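You operate a simulated robot arm through the tools that you are given. There is no shell and no other tool. Be economical: measure what you need, move in short steps, check, and stop when the job is done.

Carry out the task below with a simulated two-armed robot. There is one attempt and no reset: what you move stays moved.

## Task
Try the emergency stop: start a run, hit it, pull it out again, bring the ram down, switch off.
Fine: one run; hit it before the cube cracks; zero the screen before you switch off; leave the cube inside.

It is judged by the outcome, as a careful person would: the job done as asked, and still so three seconds after it is handed in. It fails if anything else is knocked over, pushed out of place, dropped, spilled or broken.

## Robot
Two 7-joint arms with fingered hands on one trunk, on a base that drives. Base frame: it is fixed to the floor where the robot stands at the start and does not move with it; the origin is under the middle of the robot, x ahead of it, y to its left, z up. Readings come in cm, rad, newtons and seconds.
The left shoulder is at the start at [3.2, 12.5, 128.2], the right one opposite. With the tool pointing down near the work surface each hand reaches from about 10 to 44 cm from the robot's upright axis, wherever it stands, measured 20 degrees to its own side. Places, roughly: 25 mm spacer [-25, -150, 25]; 50 mm spacer [0, -125, 25]; cylinder [-25, -125, 100]; latch handle [50, 30, 110]; main switch knob [50, -20, 120]; rate dial [50, -20, 140]; release valve knob [50, -10, 90]; screen [60, 0, 130]; steel cap [-25, -125, 25]. Payload 3.6 kg a hand.
The tool frame of a hand sits at the grasp point between the pads (the TCP): z along the fingers, y along the line on which they close. The tips reach 3.4 cm beyond it. Largest opening 11.6 cm; the body of the gripper starts 4 cm behind the TCP. The gripper is a hand of 5 fingers: y runs from the thumb to the fingers, the wrist lies at [-1.6, -16, -16.4] in the tool frame.
Orientation is that of the tool frame in the base frame, as a unit quaternion [w, x, y, z]. With the fingers straight down and the wrist toward the robot, the tool's x, y and z point along [0, 1, 0], [1, 0, 0] and [0, 0, -1] of the base frame.

## Interface
- The arms move only by the tool send_rows. It takes "left_increments", "right_increments" or both (then of equal length, played together; a hand with none holds still); each is a list of rows, each a list of 2 entries, a list of its own where there are three numbers: the turn, a rotation vector about the tool's x, y, z in units of 90 degrees (1.0 is 90 degrees), then the shift along the tool's x, y, z in units of 300 mm (1.0 is 300 mm). In form: [[[wx, wy, wz], [x, y, z]], ...]. A call has 1 to 12 rows; each row is the pose to reach, as a shift and turn from the pose commanded when the call began, along the tool's axes at that moment. A call with a number of a shift or a turn outside -1 to 1 is refused whole. Each row takes 0.2 s and may step no farther than 5 cm and 0.15 rad from the row before; otherwise, the whole call is refused. Where a pose cannot be reached the arm comes as near as it can. A force on the tool above 60 N (or 10 N above the force at the start of the call, whichever is more), or a blocked arm, ends the call early, and 0.2 s more pass. In this call time passes only in rows, and 0.2 s behind the last. The reply holds the time, the measured pose of the TCP, the force on the tool along the base axes, the opening and the grip force, in the units named above and with some noise, with the torque about the TCP (base axes, N m) and any sound that the robot's microphone picked up.
- Cameras (640 x 400 px; columns grow to the right, rows downward): "scene" is now at [12.08, 0.4, 147.98]; the picture's right is [0.04, -1.00, 0.00], its down [-0.34, -0.01, -0.94] and it looks along [0.94, 0.04, -0.34] (base axes); focal length 214 px, centre (320, 200). "left" rides on the left gripper at [-6.9, -13.4, -11] in its tool frame; the picture's right is [-0.77, -0.19, 0.61], its down [0.59, -0.58, 0.57] and it looks along [0.25, 0.79, 0.55] (tool axes); focal length 256 px, centre (320, 200). "right" rides on the right gripper at [6.9, -13.4, -11] in its tool frame; the picture's right is [-0.77, 0.19, -0.61], its down [-0.59, -0.58, 0.57] and it looks along [-0.25, 0.79, 0.55] (tool axes); focal length 256 px, centre (320, 200). There is no depth. A picture from a camera that has moved, and an enlarged one, comes with that camera's place and axes in the base frame and with its lens.
- snapshot(camera): a new picture of that camera. No time passes.
- raise_lower(by): slides the trunk up (or, below 0, down) by that many cm; the arms and the scene camera ride with it, the base frame stays. It gives what a move gives, with no picture.
- steer(legs): drives the robot by 1 to 6 legs, each [ahead, turn to the left] in cm and rad, along the robot's own axes; the way and the turn of a leg run together, so that a leg with both is an arc; at most 150 cm and 3.142 rad a leg. The arms and the cameras ride along, it lands a little off, and it stops where it bumps. It gives what a move gives.
- curl_fingers(index, middle, ring, little, thumb_bend, thumb_turn, hand): sets how far each is bent, from 0 (flat) to 100 (curled in); at 30 the hand is open as for a grip, at 70 the pads meet at the TCP. One left out holds its place. A second passes; each finger stops where it meets its share of the squeeze, and holds until it gets a number again. It is the only way to open and close the hand. It gives what a move gives, with no picture; readings hold the bend of each and the force on index, middle, ring, little, thumb and palm. thumb_turn goes from beside the hand (0) to across from the fingers (100), as for a grip.
- pan_tilt(pan, tilt): turns the head with the scene camera to pan (to the left, within 1.501 rad either way) and tilt (down, from -0.506 to 1.204), counted from straight ahead of the robot. It gives what a move gives.
- zoom(camera, box): a new picture of the part [left, top, right, bottom] of that camera's present view, enlarged. No time passes.
- hand_in(): hands the job in; it is judged then, once.

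Work in short steps. Places have to be worked out from the pictures, the camera data and where the tool is seen: move nearer, look again, correct. Check each grasp and each placing, and mend what went wrong. You have 120 turns and 100 pictures in all, those below and enlarged ones among them. Open the grippers and draw the arms clear of the work before you hand the job in, unless the task says otherwise; then end with one line.

The tools are called after "Request:" by a JSON object that holds its "op" and its "data". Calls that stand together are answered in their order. send_rows: Moves the arms, as the interface text tells. Its arguments: {"type":"object","properties":{"left_increments":{"type":"array","items":{"type":"array"}},"right_increments":{"type":"array","items":{"type":"array"}}},"required":[]} The other tools are called the same way: raise_lower (by) slides the trunk up or down; curl_fingers (index, middle, ring, little, thumb_bend, thumb_turn, hand) moves the fingers one by one; steer (legs) drives the base; pan_tilt (pan, tilt) turns the head that bears the scene camera; snapshot (camera) takes a picture; zoom (camera, box) takes an enlarged picture of a part of a camera's view; hand_in () hands the job in.

At the start:

```text
time: 0.0
left_eef_pos: [46.05, 19.51, 147.95]
left_tcp_rot: [0.0, 0.707, 0.707, 0.001]
left_force: [-0.6, -0.8, 0.0]
left_torque: [-0.02, -0.01, 0.0]
left_width: 11.6
left_grasp_force: 0.1
left_shape: jaw
left_bend: [30.0, 30.0, 30.0, 30.0, 30.0, 97.0]
left_finger forces: [0.1, 0.1, 0.0, 0.0, 0.0, 0.0]
right_eef_pos: [56.62, -19.45, 144.46]
right_tcp_rot: [0.001, 0.707, 0.707, 0.0]
right_force: [-0.1, 0.5, 0.2]
right_torque: [-0.01, 0.01, -0.02]
right_width: 11.59
right_grasp_force: 0.0
right_shape: jaw
right_bend: [30.0, 30.0, 30.0, 30.0, 30.0, 97.0]
right_finger forces: [0.1, 0.0, 0.0, 0.0, 0.0, 0.0]
trunk travel left (down, up): [-47.5, 28.7]
robot x, y, heading: [0.07, -0.08, 0.001]
head pan, tilt: [0.042, 0.344]
```

scene: 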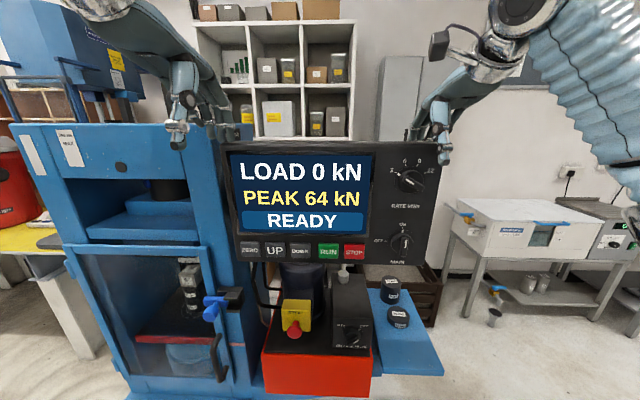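
right: 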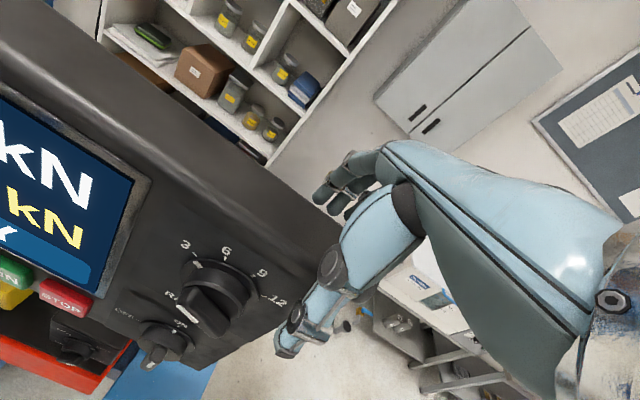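
left: 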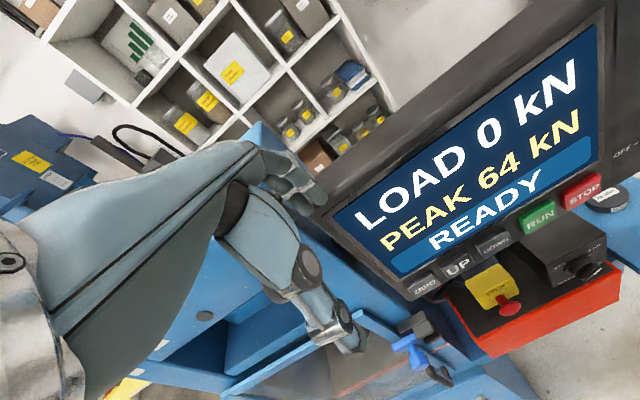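

The screen reads READY with a 64 kN peak, and the main switch seems to be on. I'll zoom in on the console and on the chamber.

Request:
{"op": "zoom", "data": {"camera": "scene", "box": [220, 230, 460, 380]}}

Request:
{"op": "zoom", "data": {"camera": "scene", "box": [360, 140, 460, 270]}}

Request:
{"op": "zoom", "data": {"camera": "scene", "box": [10, 120, 260, 400]}}

```text
2.67 times, centred on (340, 305) of scene
camera zoom: at [12.08, 0.4, 147.98], right [0.04, -1.0, 0.0], down [-0.34, -0.01, -0.94], along [0.94, 0.04, -0.34], focal length 572 px, centre (267, -80)
```

zoom: 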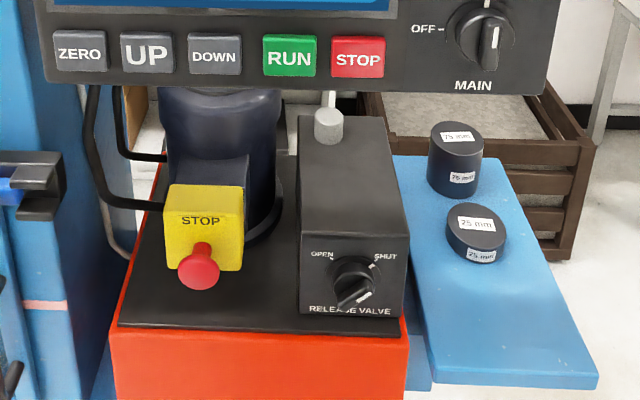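

```text
3.08 times, centred on (410, 205) of scene
camera zoom: at [12.08, 0.4, 147.98], right [0.04, -1.0, 0.0], down [-0.34, -0.01, -0.94], along [0.94, 0.04, -0.34], focal length 660 px, centre (43, 185)
```

zoom: 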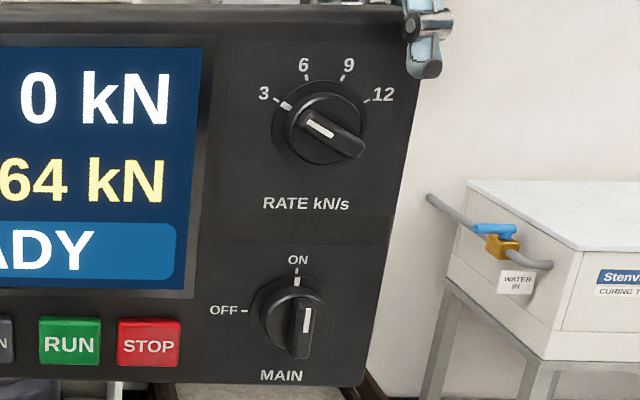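

```text
1.43 times, centred on (135, 260) of scene
camera zoom: at [12.08, 0.4, 147.98], right [0.04, -1.0, 0.0], down [-0.34, -0.01, -0.94], along [0.94, 0.04, -0.34], focal length 306 px, centre (584, 114)
```

zoom: 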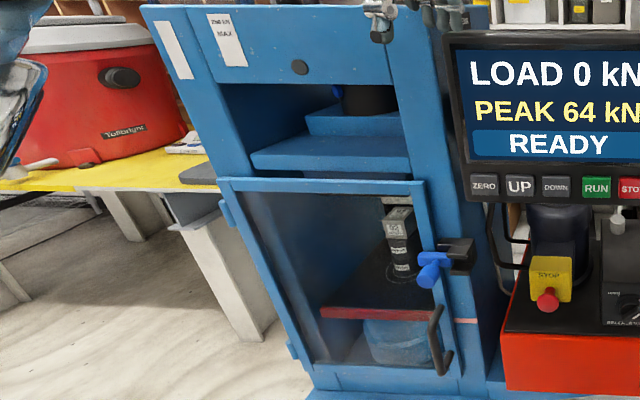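

Next I'll check the release valve's pointer, the latch and the specimen stack up close.

Request:
{"op": "zoom", "data": {"camera": "scene", "box": [325, 310, 375, 355]}}

Request:
{"op": "zoom", "data": {"camera": "scene", "box": [150, 250, 260, 390]}}

Request:
{"op": "zoom", "data": {"camera": "scene", "box": [260, 270, 330, 350]}}

```text
8.89 times, centred on (350, 332) of scene
camera zoom: at [12.08, 0.4, 147.98], right [0.04, -1.0, 0.0], down [-0.34, -0.01, -0.94], along [0.94, 0.04, -0.34], focal length 1906 px, centre (53, -978)
```

zoom: 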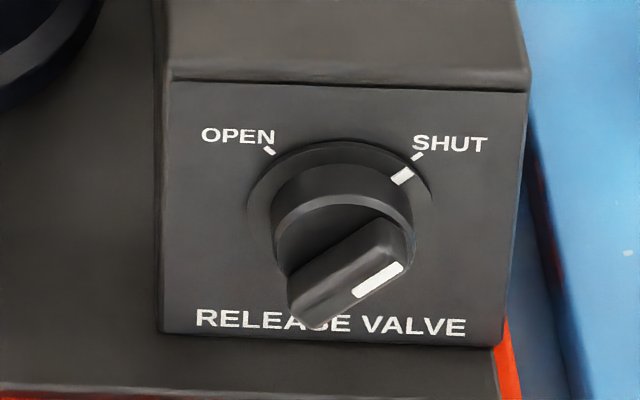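

```text
2.86 times, centred on (205, 320) of scene
camera zoom: at [12.08, 0.4, 147.98], right [0.04, -1.0, 0.0], down [-0.34, -0.01, -0.94], along [0.94, 0.04, -0.34], focal length 613 px, centre (649, -143)
```

zoom: 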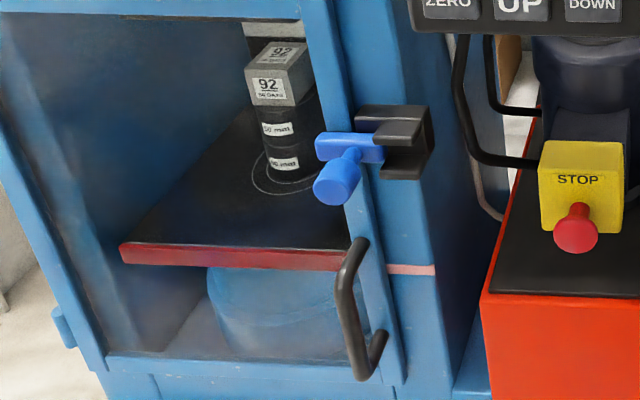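

```text
5.00 times, centred on (295, 310) of scene
camera zoom: at [12.08, 0.4, 147.98], right [0.04, -1.0, 0.0], down [-0.34, -0.01, -0.94], along [0.94, 0.04, -0.34], focal length 1072 px, centre (445, -350)
```

zoom: 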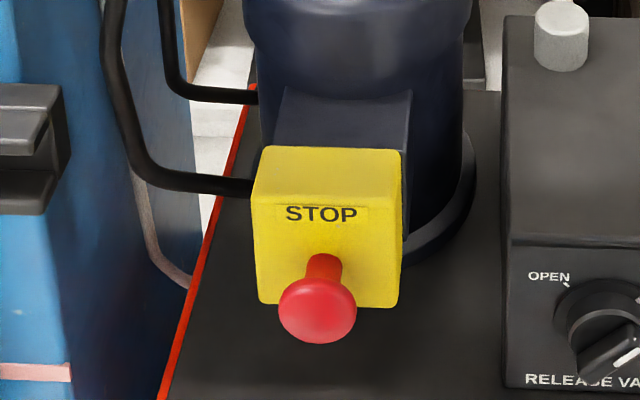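

The door is latched, the valve is shut, main is on and the rate is 3. I'll shape the right hand into a pointing finger in free space and look at it.

Request:
{"op": "curl_fingers", "data": {"hand": "right", "index": 0, "middle": 100, "ring": 100, "little": 100, "thumb_bend": 60, "thumb_turn": 0}}

Request:
{"op": "snapshot", "data": {"camera": "right"}}

Request:
{"op": "snapshot", "data": {"camera": "scene"}}

```text
time: 1.0
left_eef_pos: [45.75, 19.14, 148.27]
left_tcp_rot: [0.0, 0.707, 0.707, 0.001]
left_force: [-0.3, -0.3, -0.2]
left_torque: [-0.01, 0.0, 0.0]
left_width: 11.58
left_grasp_force: 0.1
left_shape: jaw
left_bend: [30.0, 30.0, 30.0, 30.0, 30.0, 97.0]
left_finger forces: [0.0, 0.1, 0.0, 0.1, 0.1, 0.0]
right_eef_pos: [56.51, -19.62, 144.47]
right_tcp_rot: [-0.001, 0.707, 0.708, -0.001]
right_force: [-13.6, -10.5, -12.2]
right_torque: [-0.82, -0.7, 2.26]
right_width: 15.18
right_grasp_force: 17.0
right_shape: fingers
right_bend: [0.0, 56.0, 100.0, 100.0, 53.0, 43.0]
right_finger forces: [0.0, 9.8, 0.0, 0.0, 23.8, 0.1]
trunk travel left (down, up): [-47.5, 28.7]
robot x, y, heading: [0.26, -0.2, -0.002]
head pan, tilt: [0.042, 0.344]
```

```text
90 pictures are left
camera right: at [43.04, -12.89, 155.44], right [0.19, -0.77, 0.61], down [-0.58, -0.59, -0.56], along [0.79, -0.25, -0.56], focal length 256 px, centre (320, 200)
```

right: 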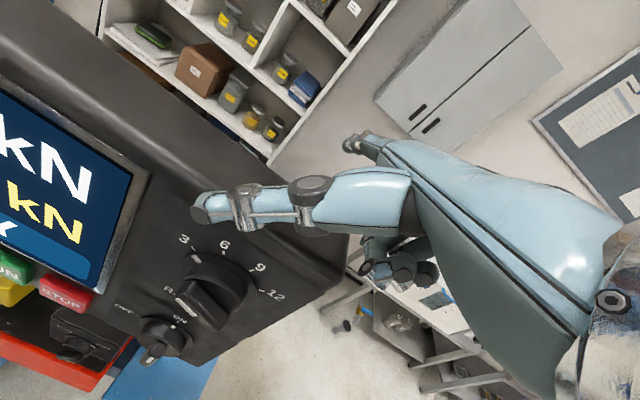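

```text
89 pictures are left
camera scene: at [11.82, 0.07, 147.99], right [0.04, -1.0, 0.0], down [-0.34, -0.01, -0.94], along [0.94, 0.04, -0.34], focal length 214 px, centre (320, 200)
```

scene: 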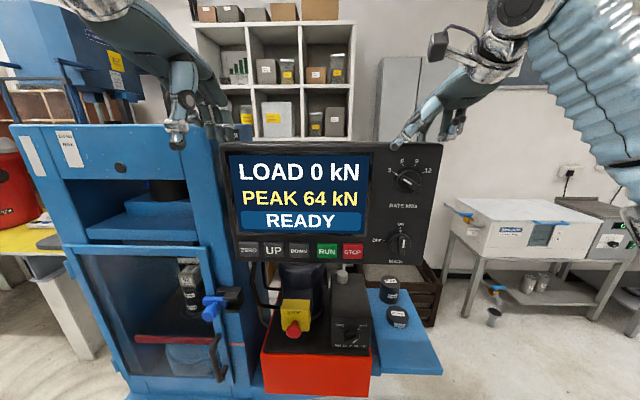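

The middle finger and the thumb jammed on each other. I'll flatten the thumb to the side and then curl the middle finger.

Request:
{"op": "curl_fingers", "data": {"hand": "right", "middle": 20, "thumb_bend": 0, "thumb_turn": 0}}

Request:
{"op": "curl_fingers", "data": {"hand": "right", "middle": 100}}

Request:
{"op": "snapshot", "data": {"camera": "right"}}

Request:
{"op": "zoom", "data": {"camera": "scene", "box": [370, 60, 540, 200]}}

```text
time: 2.0
left_eef_pos: [45.8, 19.38, 148.13]
left_tcp_rot: [0.0, 0.707, 0.707, -0.001]
left_force: [-0.5, 0.4, -0.2]
left_torque: [0.0, 0.0, 0.05]
left_width: 11.58
left_grasp_force: 0.1
left_shape: jaw
left_bend: [30.0, 30.0, 30.0, 30.0, 30.0, 97.0]
left_finger forces: [0.1, 0.0, 0.0, 0.0, 0.0, 0.0]
right_eef_pos: [56.6, -19.42, 144.46]
right_tcp_rot: [0.001, 0.707, 0.707, 0.0]
right_force: [-0.2, 0.3, 0.2]
right_torque: [-0.03, 0.0, 0.02]
right_width: 17.86
right_grasp_force: 0.1
right_shape: fingers
right_bend: [0.0, 20.0, 100.0, 100.0, 0.0, 0.0]
right_finger forces: [0.0, 0.0, 0.0, 0.0, 0.0, 0.0]
trunk travel left (down, up): [-47.5, 28.7]
robot x, y, heading: [-0.01, 0.07, -0.001]
head pan, tilt: [0.042, 0.344]
```

```text
time: 3.0
left_eef_pos: [46.63, 19.59, 148.04]
left_tcp_rot: [-0.001, 0.707, 0.707, -0.002]
left_force: [-3.3, -1.1, 4.2]
left_torque: [-0.01, -0.16, 0.02]
left_width: 11.45
left_grasp_force: 0.1
left_shape: jaw
left_bend: [30.0, 31.0, 30.0, 30.0, 30.0, 97.0]
left_finger forces: [0.0, 5.5, 0.0, 0.0, 0.1, 0.0]
right_eef_pos: [57.19, -19.44, 144.37]
right_tcp_rot: [-0.002, 0.707, 0.708, -0.001]
right_force: [12.5, 3.8, -5.3]
right_torque: [0.18, -0.3, 0.18]
right_width: 17.86
right_grasp_force: 6.5
right_shape: fingers
right_bend: [0.0, 62.0, 100.0, 100.0, 0.0, 0.0]
right_finger forces: [0.0, 13.0, 0.0, 0.0, 0.1, 0.1]
trunk travel left (down, up): [-47.5, 28.7]
robot x, y, heading: [-0.08, 0.29, 0.003]
head pan, tilt: [0.042, 0.344]
```

```text
88 pictures are left
camera right: at [43.91, -12.48, 155.37], right [0.19, -0.77, 0.61], down [-0.58, -0.59, -0.56], along [0.79, -0.25, -0.56], focal length 256 px, centre (320, 200)
```

right: 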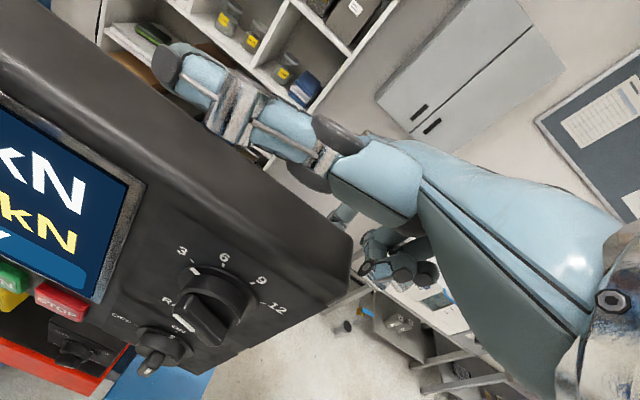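

```text
2.86 times, centred on (455, 130) of scene
camera zoom: at [13.09, 0.51, 147.97], right [0.04, -1.0, 0.0], down [-0.34, -0.02, -0.94], along [0.94, 0.04, -0.34], focal length 613 px, centre (-66, 400)
```

zoom: 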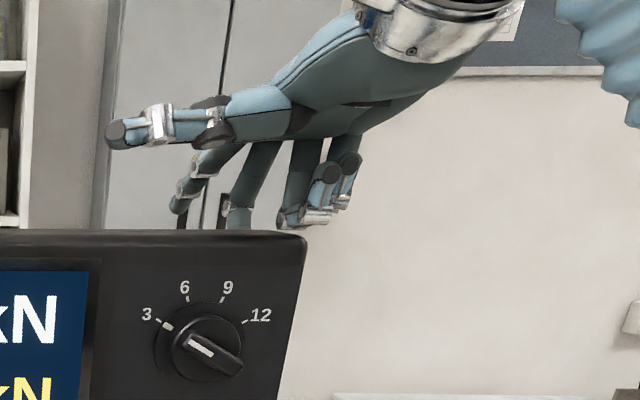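

The middle finger is probably pressing on the console's top edge. I'll undo that curl and raise the trunk clear.

Request:
{"op": "curl_fingers", "data": {"hand": "right", "middle": 20}}

Request:
{"op": "raise_lower", "data": {"by": 8}}

Request:
{"op": "steer", "data": {"legs": [[-15, 0]]}}

Request:
{"op": "curl_fingers", "data": {"hand": "right", "middle": 100}}

Request:
{"op": "snapshot", "data": {"camera": "scene"}}

Request:
{"op": "snapshot", "data": {"camera": "right"}}

```text
time: 4.0
left_eef_pos: [45.98, 19.47, 148.0]
left_tcp_rot: [-0.001, 0.707, 0.707, -0.001]
left_force: [-0.6, -0.4, 0.1]
left_torque: [-0.02, 0.01, -0.02]
left_width: 11.59
left_grasp_force: 0.0
left_shape: jaw
left_bend: [30.0, 30.0, 30.0, 30.0, 30.0, 97.0]
left_finger forces: [0.0, 0.0, 0.0, 0.0, 0.0, 0.0]
right_eef_pos: [56.64, -19.45, 144.45]
right_tcp_rot: [0.0, 0.708, 0.707, 0.0]
right_force: [-0.3, 0.0, 0.4]
right_torque: [0.01, -0.03, 0.0]
right_width: 17.84
right_grasp_force: 0.0
right_shape: fingers
right_bend: [0.0, 20.0, 100.0, 100.0, 0.0, 0.0]
right_finger forces: [0.1, 0.0, 0.1, 0.1, 0.1, 0.0]
trunk travel left (down, up): [-47.5, 28.7]
robot x, y, heading: [-0.1, 0.33, 0.001]
head pan, tilt: [0.042, 0.344]
```

```text
time: 5.2
left_eef_pos: [45.97, 19.57, 156.09]
left_tcp_rot: [-0.001, 0.707, 0.707, -0.001]
left_force: [-0.3, 0.2, -0.3]
left_torque: [0.01, -0.02, 0.01]
left_width: 11.62
left_grasp_force: 0.0
left_shape: jaw
left_bend: [30.0, 30.0, 30.0, 30.0, 30.0, 97.0]
left_finger forces: [0.0, 0.0, 0.0, 0.1, 0.1, 0.1]
right_eef_pos: [56.63, -19.52, 152.43]
right_tcp_rot: [-0.001, 0.707, 0.708, -0.001]
right_force: [-0.4, -0.4, 0.0]
right_torque: [0.02, -0.01, -0.01]
right_width: 17.86
right_grasp_force: 0.0
right_shape: fingers
right_bend: [0.0, 20.0, 100.0, 100.0, 0.0, 0.0]
right_finger forces: [0.0, 0.0, 0.0, 0.0, 0.0, 0.0]
trunk travel left (down, up): [-55.5, 20.7]
robot x, y, heading: [-0.01, 0.05, 0.005]
head pan, tilt: [0.042, 0.344]
```

```text
time: 6.4
left_eef_pos: [25.07, 18.63, 158.95]
left_tcp_rot: [0.056, 0.719, 0.692, 0.033]
left_force: [-1.0, 0.1, 0.4]
left_torque: [0.02, -0.13, 0.0]
left_width: 11.6
left_grasp_force: 0.1
left_shape: jaw
left_bend: [30.0, 30.0, 30.0, 30.0, 30.0, 97.0]
left_finger forces: [0.1, 0.1, 0.0, 0.2, 0.0, 0.0]
right_eef_pos: [37.12, -19.16, 156.11]
right_tcp_rot: [0.024, 0.702, 0.71, 0.058]
right_force: [-1.0, 0.0, -0.4]
right_torque: [-0.01, -0.07, 0.0]
right_width: 17.88
right_grasp_force: 0.0
right_shape: fingers
right_bend: [0.0, 20.0, 100.0, 100.0, 0.0, 0.0]
right_finger forces: [0.0, 0.0, 0.0, 0.0, 0.0, 0.0]
trunk travel left (down, up): [-55.5, 20.7]
robot x, y, heading: [-11.66, -0.08, -0.001]
head pan, tilt: [0.042, 0.344]
stopped in leg 1: the robot was blocked; the commanded pose is now the measured one
```

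```text
time: 7.2
left_eef_pos: [22.94, 15.76, 161.11]
left_tcp_rot: [0.145, 0.746, 0.647, 0.061]
left_force: [-0.2, -1.2, 0.2]
left_torque: [0.02, -0.06, 0.07]
left_width: 11.59
left_grasp_force: 0.0
left_shape: jaw
left_bend: [30.0, 30.0, 30.0, 30.0, 30.0, 97.0]
left_finger forces: [0.0, 0.0, 0.0, 0.1, 0.1, 0.0]
right_eef_pos: [36.41, -16.08, 160.95]
right_tcp_rot: [0.043, 0.64, 0.744, 0.187]
right_force: [0.0, 0.5, 0.1]
right_torque: [0.03, 0.0, 0.01]
right_width: 17.9
right_grasp_force: 0.0
right_shape: fingers
right_bend: [0.0, 100.0, 100.0, 100.0, 0.0, 0.0]
right_finger forces: [0.1, 0.0, 0.0, 0.1, 0.0, 0.1]
trunk travel left (down, up): [-55.5, 20.7]
robot x, y, heading: [-11.6, 0.25, 0.003]
head pan, tilt: [0.042, 0.344]
stopped (right hand): the arm was blocked; the commanded pose is now the measured one
```

```text
86 pictures are left
camera scene: at [8.99, 0.36, 155.95], right [0.04, -1.0, 0.0], down [-0.39, -0.01, -0.92], along [0.92, 0.04, -0.39], focal length 214 px, centre (320, 200)
```

scene: 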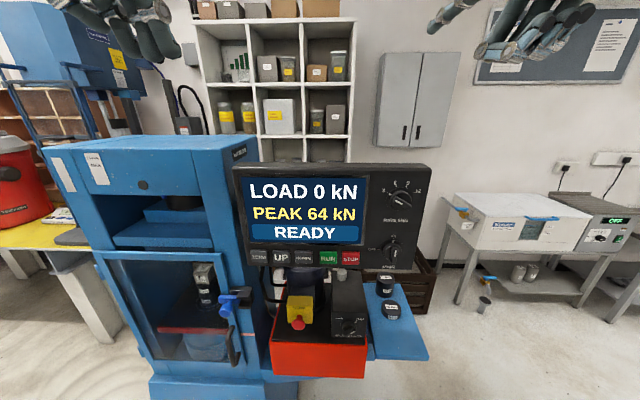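

```text
85 pictures are left
camera right: at [19.29, -13.37, 167.87], right [0.13, -0.86, 0.49], down [-0.27, -0.51, -0.82], along [0.96, -0.03, -0.29], focal length 256 px, centre (320, 200)
```

right: 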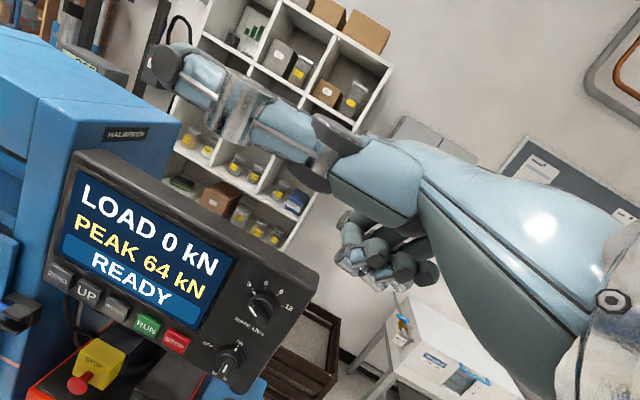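

The robot bumped something behind it and the arms shifted. I'll drive forward a little and check the readings and the surroundings.

Request:
{"op": "steer", "data": {"legs": [[4, 0]]}}

Request:
{"op": "pan_tilt", "data": {"pan": -1.5, "tilt": 0.7}}

Request:
{"op": "snapshot", "data": {"camera": "scene"}}

Request:
{"op": "pan_tilt", "data": {"pan": 1.5, "tilt": 0.7}}

Request:
{"op": "snapshot", "data": {"camera": "scene"}}

```text
time: 8.0
left_eef_pos: [10.13, 15.49, 162.78]
left_tcp_rot: [0.179, 0.748, 0.632, 0.091]
left_force: [0.9, 0.9, 1.1]
left_torque: [0.0, 0.0, 0.04]
left_width: 11.62
left_grasp_force: 0.1
left_shape: jaw
left_bend: [30.0, 30.0, 30.0, 30.0, 30.0, 97.0]
left_finger forces: [0.0, 0.0, 0.0, 0.0, 0.0, 0.0]
right_eef_pos: [23.72, -15.78, 163.85]
right_tcp_rot: [0.078, 0.623, 0.746, 0.222]
right_force: [-0.1, -0.3, 1.0]
right_torque: [-0.02, 0.01, 0.03]
right_width: 17.86
right_grasp_force: 0.2
right_shape: fingers
right_bend: [0.0, 100.0, 100.0, 100.0, 0.0, 0.0]
right_finger forces: [0.0, 0.0, 0.1, 0.0, 0.0, 0.0]
trunk travel left (down, up): [-55.5, 20.7]
robot x, y, heading: [-11.17, -0.05, 0.003]
head pan, tilt: [0.042, 0.344]
stopped in leg 1: the robot was blocked; the commanded pose is now the measured one
```

```text
time: 9.6
left_eef_pos: [13.94, 14.66, 162.49]
left_tcp_rot: [0.182, 0.759, 0.62, 0.077]
left_force: [-0.7, -0.4, -0.8]
left_torque: [-0.02, -0.05, 0.03]
left_width: 11.58
left_grasp_force: 0.1
left_shape: jaw
left_bend: [30.0, 30.0, 30.0, 30.0, 30.0, 97.0]
left_finger forces: [0.1, 0.1, 0.1, 0.1, 0.1, 0.0]
right_eef_pos: [27.48, -14.52, 164.19]
right_tcp_rot: [0.072, 0.604, 0.757, 0.239]
right_force: [-1.7, 0.7, 0.2]
right_torque: [0.01, -0.02, -0.06]
right_width: 17.88
right_grasp_force: 0.1
right_shape: fingers
right_bend: [0.0, 100.0, 100.0, 100.0, 0.0, 0.0]
right_finger forces: [0.0, 0.0, 0.1, 0.1, 0.0, 0.0]
trunk travel left (down, up): [-55.5, 20.7]
robot x, y, heading: [-11.04, -0.17, 0.006]
head pan, tilt: [-1.499, 0.7]
```

```text
84 pictures are left
camera scene: at [-3.49, -8.46, 153.12], right [-1.0, -0.07, 0.03], down [-0.07, 0.64, -0.76], along [0.03, -0.76, -0.65], focal length 214 px, centre (320, 200)
```

scene: 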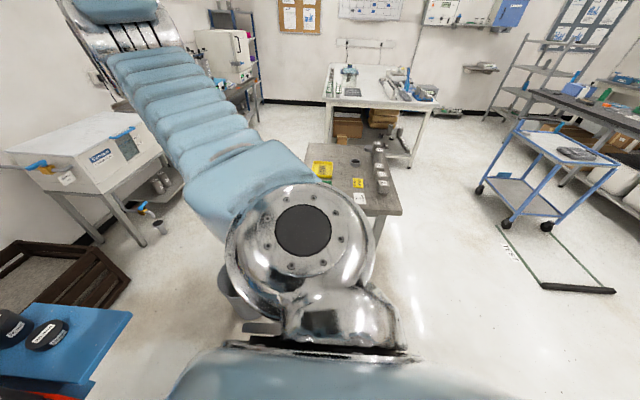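

```text
time: 12.2
left_eef_pos: [11.58, 15.3, 162.54]
left_tcp_rot: [0.177, 0.751, 0.631, 0.086]
left_force: [0.4, -0.1, 0.0]
left_torque: [0.03, -0.02, 0.04]
left_width: 11.61
left_grasp_force: 0.0
left_shape: jaw
left_bend: [30.0, 30.0, 30.0, 30.0, 30.0, 97.0]
left_finger forces: [0.1, 0.1, 0.0, 0.0, 0.0, 0.1]
right_eef_pos: [25.22, -15.41, 163.68]
right_tcp_rot: [0.074, 0.62, 0.748, 0.224]
right_force: [0.2, 0.4, 0.0]
right_torque: [0.0, 0.02, 0.02]
right_width: 17.84
right_grasp_force: 0.0
right_shape: fingers
right_bend: [0.0, 100.0, 100.0, 100.0, 0.0, 0.0]
right_finger forces: [0.0, 0.0, 0.1, 0.0, 0.1, 0.0]
trunk travel left (down, up): [-55.5, 20.7]
robot x, y, heading: [-10.79, -0.21, 0.006]
head pan, tilt: [1.499, 0.7]
```

```text
83 pictures are left
camera scene: at [-8.74, 8.51, 152.82], right [1.0, -0.07, 0.0], down [-0.05, -0.64, -0.76], along [0.05, 0.76, -0.64], focal length 214 px, centre (320, 200)
```

scene: 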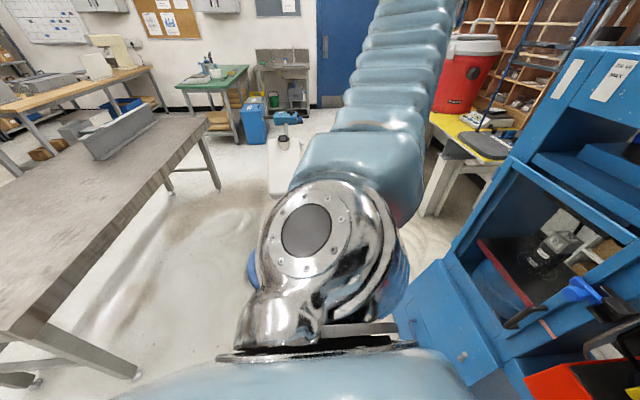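

The body seems to have rocked when the drive stopped. I'll pan back to the front and see whether it has settled.

Request:
{"op": "pan_tilt", "data": {"pan": 0.04, "tilt": 0.34}}

Request:
{"op": "snapshot", "data": {"camera": "scene"}}

Request:
{"op": "curl_fingers", "data": {"hand": "right", "index": 0}}

Request:
{"op": "curl_fingers", "data": {"hand": "right", "index": 0}}

```text
time: 13.8
left_eef_pos: [11.75, 15.22, 162.51]
left_tcp_rot: [0.177, 0.751, 0.631, 0.085]
left_force: [0.1, -0.4, -0.5]
left_torque: [0.02, 0.01, -0.01]
left_width: 11.6
left_grasp_force: 0.1
left_shape: jaw
left_bend: [30.0, 30.0, 30.0, 30.0, 30.0, 97.0]
left_finger forces: [0.1, 0.1, 0.1, 0.0, 0.0, 0.1]
right_eef_pos: [25.34, -15.37, 163.61]
right_tcp_rot: [0.074, 0.62, 0.748, 0.223]
right_force: [-0.2, 0.5, 0.6]
right_torque: [-0.01, 0.03, -0.01]
right_width: 17.86
right_grasp_force: 0.0
right_shape: fingers
right_bend: [0.0, 100.0, 100.0, 100.0, 0.0, 0.0]
right_finger forces: [0.0, 0.1, 0.0, 0.0, 0.0, 0.0]
trunk travel left (down, up): [-55.5, 20.7]
robot x, y, heading: [-11.03, -0.16, 0.002]
head pan, tilt: [0.04, 0.34]
```

```text
82 pictures are left
camera scene: at [0.03, 0.42, 156.05], right [0.04, -1.0, 0.0], down [-0.33, -0.01, -0.94], along [0.94, 0.04, -0.33], focal length 214 px, centre (320, 200)
```

scene: 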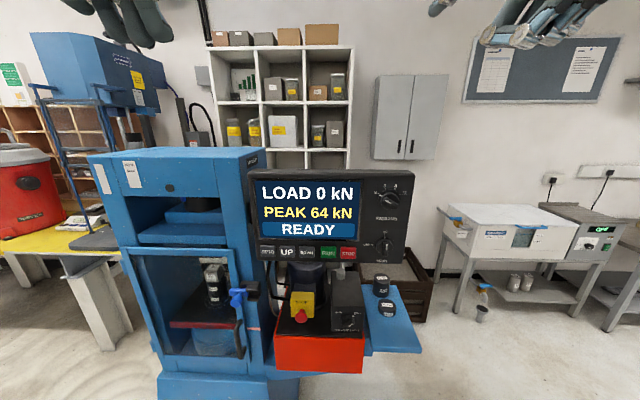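

```text
time: 14.8
left_eef_pos: [11.62, 15.15, 162.57]
left_tcp_rot: [0.178, 0.751, 0.63, 0.085]
left_force: [-0.1, -0.7, -0.4]
left_torque: [0.02, 0.02, -0.02]
left_width: 11.6
left_grasp_force: 0.0
left_shape: jaw
left_bend: [30.0, 30.0, 30.0, 30.0, 30.0, 97.0]
left_finger forces: [0.1, 0.0, 0.0, 0.1, 0.1, 0.1]
right_eef_pos: [25.3, -15.38, 163.65]
right_tcp_rot: [0.074, 0.62, 0.748, 0.224]
right_force: [0.3, 0.2, -1.4]
right_torque: [0.03, -0.01, 0.0]
right_width: 17.86
right_grasp_force: 0.0
right_shape: fingers
right_bend: [0.0, 100.0, 100.0, 100.0, 0.0, 0.0]
right_finger forces: [0.1, 0.1, 0.0, 0.0, 0.0, 0.1]
trunk travel left (down, up): [-55.5, 20.7]
robot x, y, heading: [-11.1, -0.24, -0.003]
head pan, tilt: [0.04, 0.34]
```

```text
time: 15.8
left_eef_pos: [11.66, 15.23, 162.57]
left_tcp_rot: [0.178, 0.75, 0.631, 0.086]
left_force: [0.4, 0.3, 0.4]
left_torque: [0.01, 0.03, -0.02]
left_width: 11.59
left_grasp_force: 0.1
left_shape: jaw
left_bend: [30.0, 30.0, 30.0, 30.0, 30.0, 97.0]
left_finger forces: [0.1, 0.0, 0.0, 0.0, 0.0, 0.1]
right_eef_pos: [25.27, -15.52, 163.72]
right_tcp_rot: [0.073, 0.621, 0.748, 0.223]
right_force: [-0.6, -0.2, -0.7]
right_torque: [-0.04, 0.0, 0.0]
right_width: 17.86
right_grasp_force: 0.0
right_shape: fingers
right_bend: [0.0, 100.0, 100.0, 100.0, 0.0, 0.0]
right_finger forces: [0.1, 0.0, 0.0, 0.0, 0.0, 0.0]
trunk travel left (down, up): [-55.5, 20.7]
robot x, y, heading: [-10.98, 0.17, -0.003]
head pan, tilt: [0.04, 0.34]
```

Settled, and nothing looks disturbed. I'll zoom from this second viewpoint to triangulate the controls.

Request:
{"op": "zoom", "data": {"camera": "scene", "box": [240, 160, 430, 280]}}

Request:
{"op": "zoom", "data": {"camera": "scene", "box": [250, 260, 430, 380]}}

```text
3.33 times, centred on (335, 220) of scene
camera zoom: at [0.02, 0.41, 156.06], right [0.04, -1.0, 0.0], down [-0.33, -0.01, -0.94], along [0.94, 0.04, -0.33], focal length 715 px, centre (270, 133)
```

zoom: 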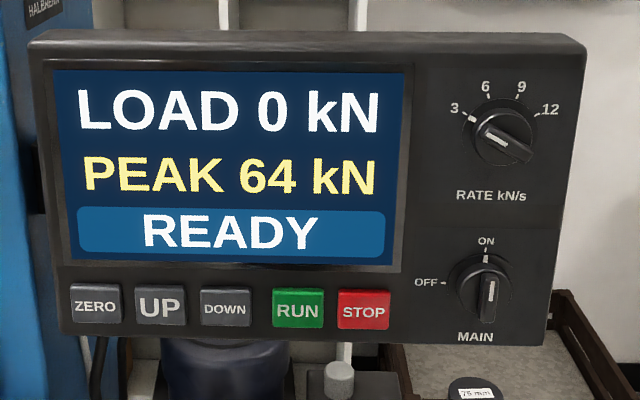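

```text
3.33 times, centred on (340, 320) of scene
camera zoom: at [0.02, 0.41, 156.06], right [0.04, -1.0, 0.0], down [-0.33, -0.01, -0.94], along [0.94, 0.04, -0.33], focal length 715 px, centre (253, -200)
```

zoom: 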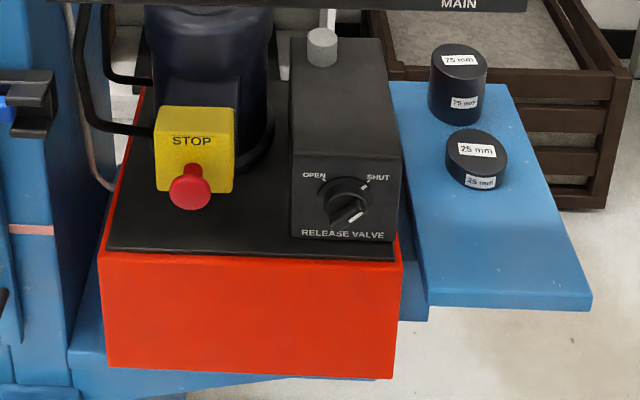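

The rays put the E-stop head near (52, 9, 97) and RUN near (52, 0, 121), give or take some cm. Before going closer I'll look at my right hand to see which digits point where.

Request:
{"op": "pan_tilt", "data": {"pan": -0.6, "tilt": -0.2}}

Request:
{"op": "snapshot", "data": {"camera": "scene"}}

```text
time: 16.8
left_eef_pos: [11.65, 15.25, 162.59]
left_tcp_rot: [0.177, 0.751, 0.631, 0.086]
left_force: [-0.2, 0.6, 0.0]
left_torque: [0.0, 0.02, -0.03]
left_width: 11.57
left_grasp_force: 0.1
left_shape: jaw
left_bend: [30.0, 30.0, 30.0, 30.0, 30.0, 97.0]
left_finger forces: [0.1, 0.1, 0.1, 0.1, 0.0, 0.1]
right_eef_pos: [25.33, -15.39, 163.64]
right_tcp_rot: [0.074, 0.62, 0.748, 0.223]
right_force: [0.3, -0.3, -0.9]
right_torque: [0.02, 0.01, 0.0]
right_width: 17.87
right_grasp_force: 0.1
right_shape: fingers
right_bend: [0.0, 100.0, 100.0, 100.0, 0.0, 0.0]
right_finger forces: [0.1, 0.0, 0.0, 0.0, 0.0, 0.0]
trunk travel left (down, up): [-55.5, 20.7]
robot x, y, heading: [-10.94, -0.17, -0.002]
head pan, tilt: [-0.6, -0.201]
```

```text
79 pictures are left
camera scene: at [-2.41, -4.66, 160.94], right [-0.56, -0.83, 0.0], down [0.16, -0.11, -0.98], along [0.81, -0.55, 0.2], focal length 214 px, centre (320, 200)
```

scene: 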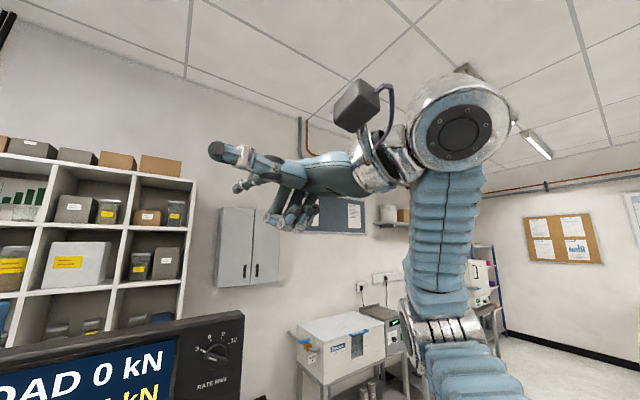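

The index points forward with the thumb out sideways. I'll zoom in to measure where the index tip lies relative to the tool frame.

Request:
{"op": "zoom", "data": {"camera": "scene", "box": [190, 120, 400, 250]}}

Request:
{"op": "snapshot", "data": {"camera": "right"}}

```text
3.05 times, centred on (295, 185) of scene
camera zoom: at [-2.41, -4.66, 160.94], right [-0.56, -0.83, 0.0], down [0.16, -0.11, -0.98], along [0.81, -0.55, 0.2], focal length 654 px, centre (396, 246)
```

zoom: 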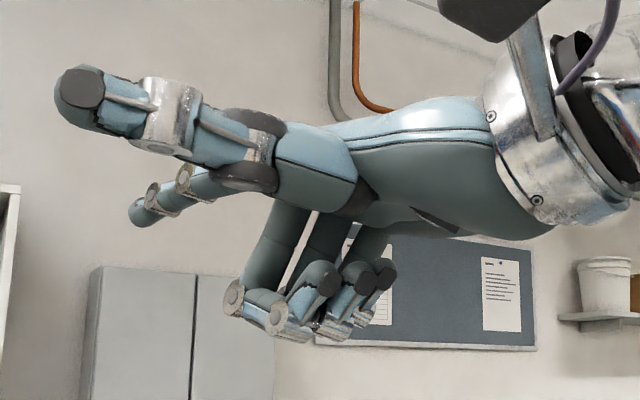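

```text
77 pictures are left
camera right: at [7.6, -13.21, 168.83], right [0.1, -0.86, 0.5], down [-0.17, -0.5, -0.85], along [0.98, 0.0, -0.19], focal length 256 px, centre (320, 200)
```

right: 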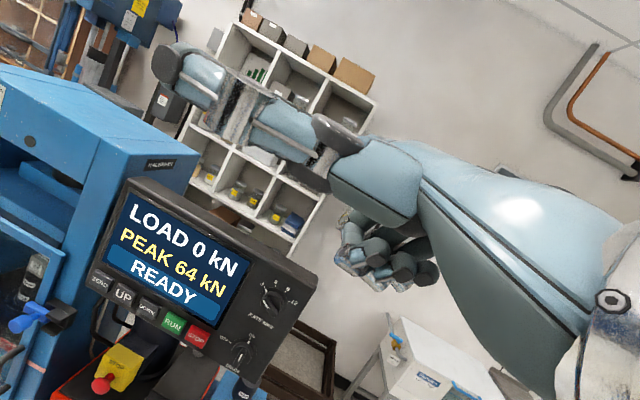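

The index tip, held flat, is about [3.5, 6.5, -2] in the tool frame. I'll level the right hand so the index points forward, and pitch the left hand so its fingers point forward for the E-stop.

Request:
{"op": "send_rows", "data": {"left_increments": [[[-0.067, 0.017, -0.005], [0.034, 0.051, 0.085]], [[-0.134, 0.034, -0.011], [0.068, 0.102, 0.17]], [[-0.2, 0.05, -0.016], [0.102, 0.153, 0.255]], [[-0.267, 0.067, -0.021], [0.137, 0.204, 0.34]], [[-0.334, 0.084, -0.026], [0.171, 0.255, 0.425]], [[-0.4, 0.1, -0.032], [0.205, 0.305, 0.51]], [[-0.467, 0.117, -0.037], [0.239, 0.356, 0.595]], [[-0.534, 0.134, -0.042], [0.273, 0.407, 0.68]]], "right_increments": [[[-0.0113, -0.0202, 0.0091], [-0.0135, -0.0044, 0.0563]], [[-0.0226, -0.0404, 0.0182], [-0.027, -0.0088, 0.1125]], [[-0.034, -0.06, 0.027], [-0.04, -0.013, 0.169]], [[-0.045, -0.081, 0.036], [-0.054, -0.0175, 0.225]], [[-0.0566, -0.101, 0.0456], [-0.0675, -0.022, 0.281]], [[-0.068, -0.121, 0.055], [-0.081, -0.026, 0.3375]], [[-0.079, -0.141, 0.064], [-0.0945, -0.03, 0.394]], [[-0.0905, -0.1615, 0.073], [-0.108, -0.035, 0.45]]]}}

Request:
{"op": "pan_tilt", "data": {"pan": 0.0, "tilt": 0.4}}

Request:
{"op": "snapshot", "data": {"camera": "scene"}}

Request:
{"op": "snapshot", "data": {"camera": "left"}}

```text
time: 18.6
left_eef_pos: [35.15, 19.96, 150.43]
left_tcp_rot: [0.389, 0.592, 0.59, 0.386]
left_force: [0.4, 0.4, 0.4]
left_torque: [-0.02, -0.03, -0.03]
left_width: 11.58
left_grasp_force: 0.0
left_shape: jaw
left_bend: [30.0, 30.0, 30.0, 30.0, 30.0, 97.0]
left_finger forces: [0.0, 0.1, 0.0, 0.0, 0.0, 0.1]
left hand out of reach, approached as far as the arm can: row 3, 4, 5, 6, 7, 8
right_eef_pos: [31.48, -15.11, 150.96]
right_tcp_rot: [0.198, 0.681, 0.678, 0.192]
right_force: [2.1, 0.6, 0.4]
right_torque: [-0.07, 0.04, -0.09]
right_width: 17.88
right_grasp_force: 0.0
right_shape: fingers
right_bend: [0.0, 100.0, 100.0, 100.0, 0.0, 0.0]
right_finger forces: [0.0, 0.0, 0.0, 0.0, 0.1, 0.0]
right hand out of reach, approached as far as the arm can: row 8
trunk travel left (down, up): [-55.5, 20.7]
robot x, y, heading: [-11.1, -0.07, -0.001]
head pan, tilt: [-0.6, -0.201]
```

```text
time: 19.6
left_eef_pos: [34.7, 19.57, 151.02]
left_tcp_rot: [0.39, 0.591, 0.589, 0.39]
left_force: [-0.1, 0.0, 1.3]
left_torque: [-0.01, 0.03, -0.02]
left_width: 11.61
left_grasp_force: 0.1
left_shape: jaw
left_bend: [30.0, 30.0, 30.0, 30.0, 30.0, 97.0]
left_finger forces: [0.0, 0.0, 0.0, 0.1, 0.0, 0.0]
right_eef_pos: [30.97, -15.48, 151.23]
right_tcp_rot: [0.198, 0.681, 0.677, 0.195]
right_force: [-0.1, -0.4, 0.9]
right_torque: [-0.04, 0.04, 0.0]
right_width: 17.87
right_grasp_force: 0.0
right_shape: fingers
right_bend: [0.0, 100.0, 100.0, 100.0, 0.0, 0.0]
right_finger forces: [0.1, 0.0, 0.1, 0.0, 0.0, 0.0]
trunk travel left (down, up): [-55.5, 20.7]
robot x, y, heading: [-11.4, -0.04, 0.001]
head pan, tilt: [0.0, 0.4]
```

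```text
76 pictures are left
camera scene: at [0.03, 0.08, 155.51], right [0.0, -1.0, 0.0], down [-0.39, 0.0, -0.92], along [0.92, 0.0, -0.39], focal length 214 px, centre (320, 200)
```

scene: 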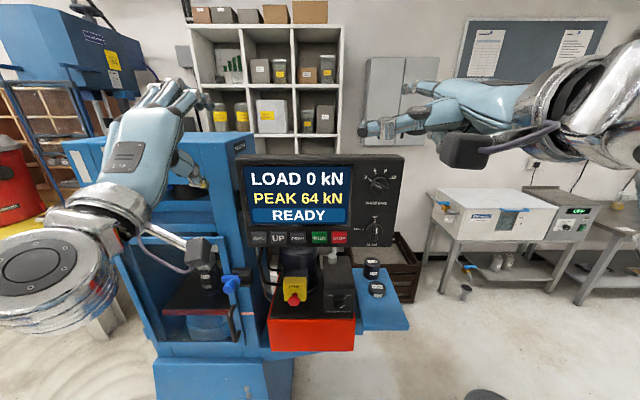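

```text
75 pictures are left
camera left: at [19.24, 12.87, 143.0], right [0.49, -0.77, -0.41], down [0.3, 0.59, -0.75], along [0.82, 0.24, 0.52], focal length 256 px, centre (320, 200)
```

left: 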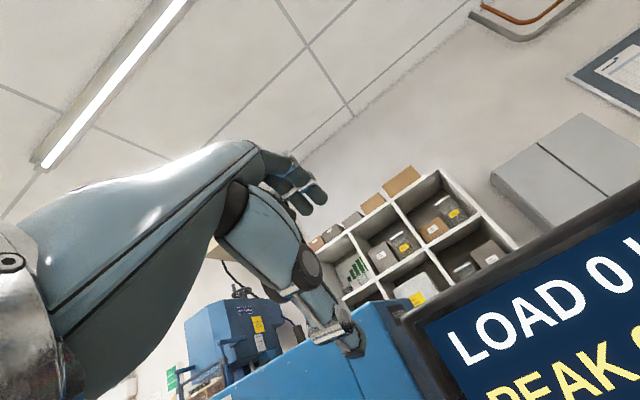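

The orientations are good but the trunk is high. I'll lower it 25 cm to bring the arms near the controls and to get a better baseline for triangulation.

Request:
{"op": "raise_lower", "data": {"by": -25}}

Request:
{"op": "snapshot", "data": {"camera": "scene"}}

Request:
{"op": "snapshot", "data": {"camera": "left"}}

Request:
{"op": "snapshot", "data": {"camera": "right"}}

```text
time: 22.2
left_eef_pos: [40.44, 19.7, 119.12]
left_tcp_rot: [0.345, 0.617, 0.617, 0.346]
left_force: [0.0, 0.0, -0.2]
left_torque: [-0.01, -0.01, 0.01]
left_width: 11.59
left_grasp_force: 0.0
left_shape: jaw
left_bend: [30.0, 30.0, 30.0, 30.0, 30.0, 97.0]
left_finger forces: [0.0, 0.0, 0.0, 0.1, 0.0, 0.0]
right_eef_pos: [36.56, -15.59, 120.69]
right_tcp_rot: [0.152, 0.693, 0.689, 0.149]
right_force: [0.5, 0.6, 0.2]
right_torque: [0.03, 0.02, 0.02]
right_width: 17.86
right_grasp_force: 0.1
right_shape: fingers
right_bend: [0.0, 100.0, 100.0, 100.0, 0.0, 0.0]
right_finger forces: [0.0, 0.0, 0.0, 0.0, 0.1, 0.0]
trunk travel left (down, up): [-30.5, 45.7]
robot x, y, heading: [-11.17, -0.19, -0.002]
head pan, tilt: [0.0, 0.4]
```

```text
74 pictures are left
camera scene: at [5.62, 0.04, 130.26], right [0.0, -1.0, 0.0], down [-0.39, 0.0, -0.92], along [0.92, 0.0, -0.39], focal length 214 px, centre (320, 200)
```

scene: 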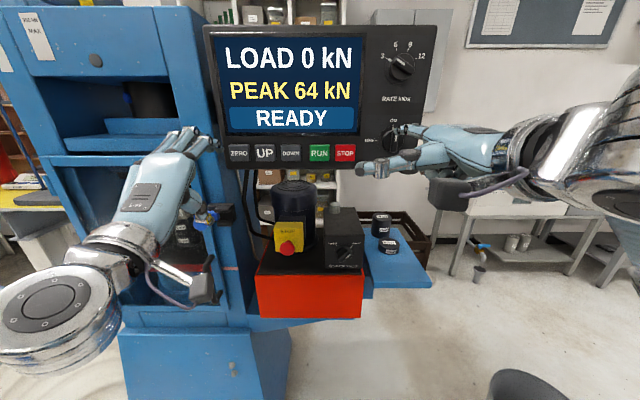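

```text
73 pictures are left
camera left: at [24.07, 12.86, 113.59], right [0.42, -0.77, -0.48], down [0.18, 0.59, -0.79], along [0.89, 0.25, 0.39], focal length 256 px, centre (320, 200)
```

left: 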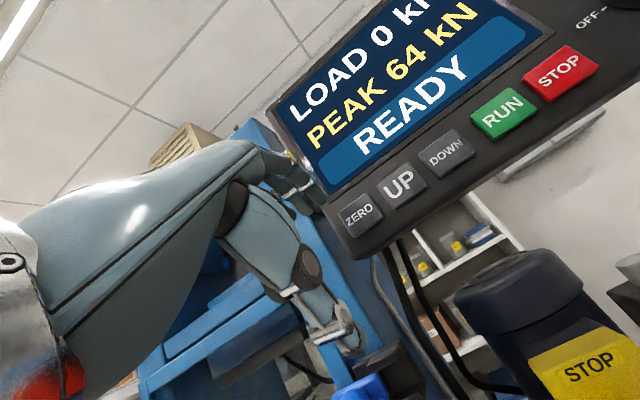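

```text
72 pictures are left
camera right: at [19.97, -8.61, 124.99], right [-0.09, -0.77, 0.64], down [-0.29, -0.59, -0.75], along [0.95, -0.25, -0.17], focal length 256 px, centre (320, 200)
```

right: 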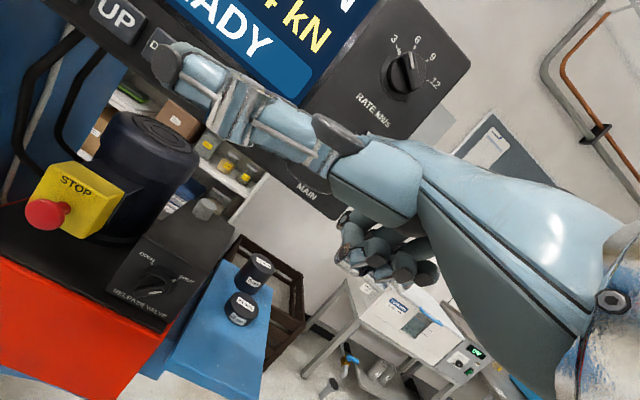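

Triangulation with the new views: RUN is at about (53.2, 0.2, 121.8), the E-stop head at (50.5, 8, 98.7) and the valve at (50, -5.5, 98). I'll zoom on the E-stop to see its geometry.

Request:
{"op": "zoom", "data": {"camera": "scene", "box": [245, 165, 375, 285]}}

Request:
{"op": "zoom", "data": {"camera": "right", "box": [0, 130, 280, 330]}}

```text
3.33 times, centred on (310, 225) of scene
camera zoom: at [5.62, 0.04, 130.26], right [0.0, -1.0, 0.0], down [-0.39, 0.0, -0.92], along [0.92, 0.0, -0.39], focal length 715 px, centre (353, 117)
```

zoom: 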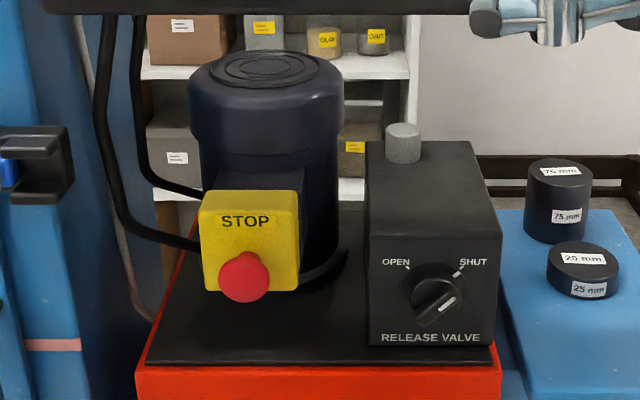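

```text
2.00 times, centred on (140, 230) of right
camera zoom: at [19.97, -8.61, 124.99], right [-0.09, -0.77, 0.64], down [-0.29, -0.59, -0.75], along [0.95, -0.25, -0.17], focal length 512 px, centre (680, 140)
```

zoom: 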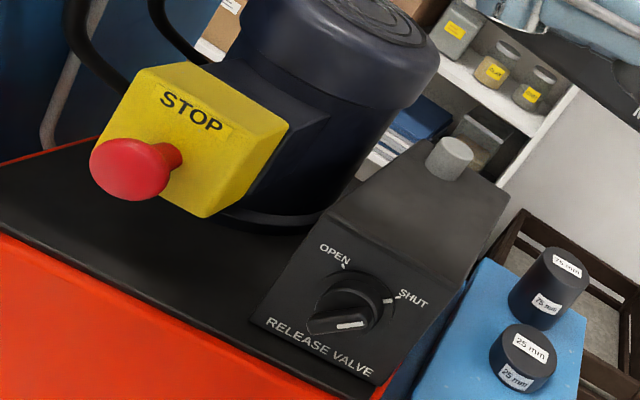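

The E-stop head clears the plate by about 5 cm. I'll close the left fingers into a blunt pusher and stage both hands: left about 5 cm in front of the E-stop, right index about 4 cm in front of RUN.

Request:
{"op": "curl_fingers", "data": {"hand": "left", "index": 70, "middle": 70, "ring": 70, "little": 70, "thumb_bend": 70}}

Request:
{"op": "send_rows", "data": {"left_increments": [[[0, 0, 0], [-0.065, -0.082, 0.0645]], [[0, 0, 0], [-0.13, -0.163, 0.129]], [[0, 0, 0], [-0.195, -0.245, 0.1935]], [[0, 0, 0], [-0.26, -0.327, 0.258]], [[0, 0, 0], [-0.325, -0.408, 0.3225]], [[0, 0, 0], [-0.39, -0.49, 0.387]]], "right_increments": [[[0, 0, 0], [0.068, 0.03, 0.0345]], [[0, 0, 0], [0.137, 0.06, 0.069]], [[0, 0, 0], [0.205, 0.09, 0.1035]], [[0, 0, 0], [0.273, 0.12, 0.138]], [[0, 0, 0], [0.342, 0.15, 0.1725]], [[0, 0, 0], [0.41, 0.18, 0.207]]]}}

Request:
{"op": "snapshot", "data": {"camera": "scene"}}

Request:
{"op": "snapshot", "data": {"camera": "left"}}

```text
time: 23.2
left_eef_pos: [40.37, 19.77, 119.19]
left_tcp_rot: [0.345, 0.618, 0.617, 0.345]
left_force: [-0.4, 0.0, 1.1]
left_torque: [-0.04, 0.0, -0.01]
left_width: 0.31
left_grasp_force: 0.2
left_shape: fingers
left_bend: [70.0, 70.0, 70.0, 70.0, 70.0, 97.0]
left_finger forces: [0.0, 0.0, 0.1, 0.1, 0.0, 0.0]
right_eef_pos: [36.65, -15.57, 120.53]
right_tcp_rot: [0.152, 0.693, 0.689, 0.149]
right_force: [0.1, 0.6, 0.8]
right_torque: [-0.01, 0.0, -0.03]
right_width: 17.88
right_grasp_force: 0.1
right_shape: fingers
right_bend: [0.0, 100.0, 100.0, 100.0, 0.0, 0.0]
right_finger forces: [0.0, 0.0, 0.0, 0.1, 0.1, 0.0]
trunk travel left (down, up): [-30.5, 45.7]
robot x, y, heading: [-10.78, 0.05, 0.001]
head pan, tilt: [0.0, 0.4]
```

```text
time: 24.6
left_eef_pos: [40.48, 15.06, 108.34]
left_tcp_rot: [0.347, 0.618, 0.614, 0.348]
left_force: [-0.5, -0.2, 0.2]
left_torque: [0.0, -0.02, 0.06]
left_width: 0.3
left_grasp_force: 0.1
left_shape: fingers
left_bend: [70.0, 70.0, 70.0, 70.0, 70.0, 97.0]
left_finger forces: [0.1, 0.0, 0.0, 0.0, 0.1, 0.1]
left hand out of reach, approached as far as the arm can: row 4, 5, 6
right_eef_pos: [42.71, -3.45, 117.88]
right_tcp_rot: [0.157, 0.69, 0.689, 0.156]
right_force: [-44.5, -5.5, 0.7]
right_torque: [0.35, -2.98, -0.86]
right_width: 18.89
right_grasp_force: 22.5
right_shape: fingers
right_bend: [1.0, 100.0, 100.0, 100.0, 0.0, 0.0]
right_finger forces: [44.3, 0.0, 0.0, 0.1, 0.1, 0.1]
trunk travel left (down, up): [-30.5, 45.7]
robot x, y, heading: [-11.45, 0.03, -0.008]
head pan, tilt: [0.0, 0.4]
stopped in row 6 (right hand): the force on the tool passed its limit at 67 N (the readings are from after the stop); the commanded pose is now the measured one
```

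```text
69 pictures are left
camera scene: at [4.48, -0.34, 130.37], right [-0.01, -1.0, 0.0], down [-0.38, 0.01, -0.92], along [0.92, -0.01, -0.38], focal length 214 px, centre (320, 200)
```

scene: 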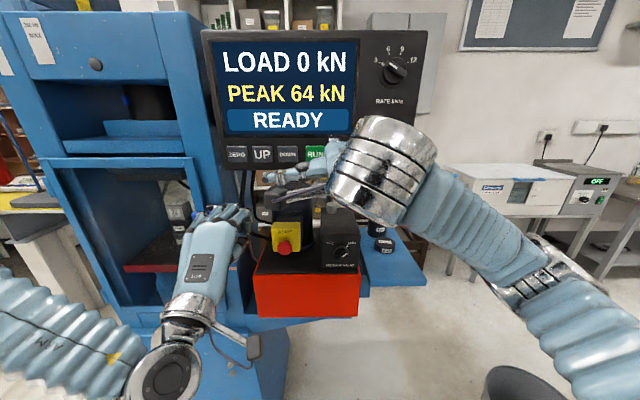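

```text
68 pictures are left
camera left: at [24.18, 8.37, 102.67], right [0.42, -0.77, -0.48], down [0.19, 0.59, -0.78], along [0.89, 0.24, 0.39], focal length 256 px, centre (320, 200)
```

left: 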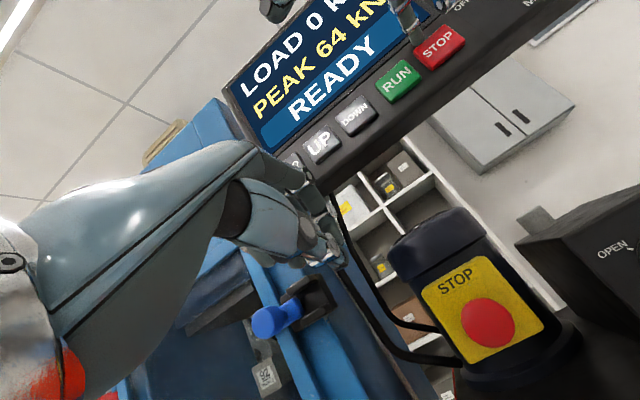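

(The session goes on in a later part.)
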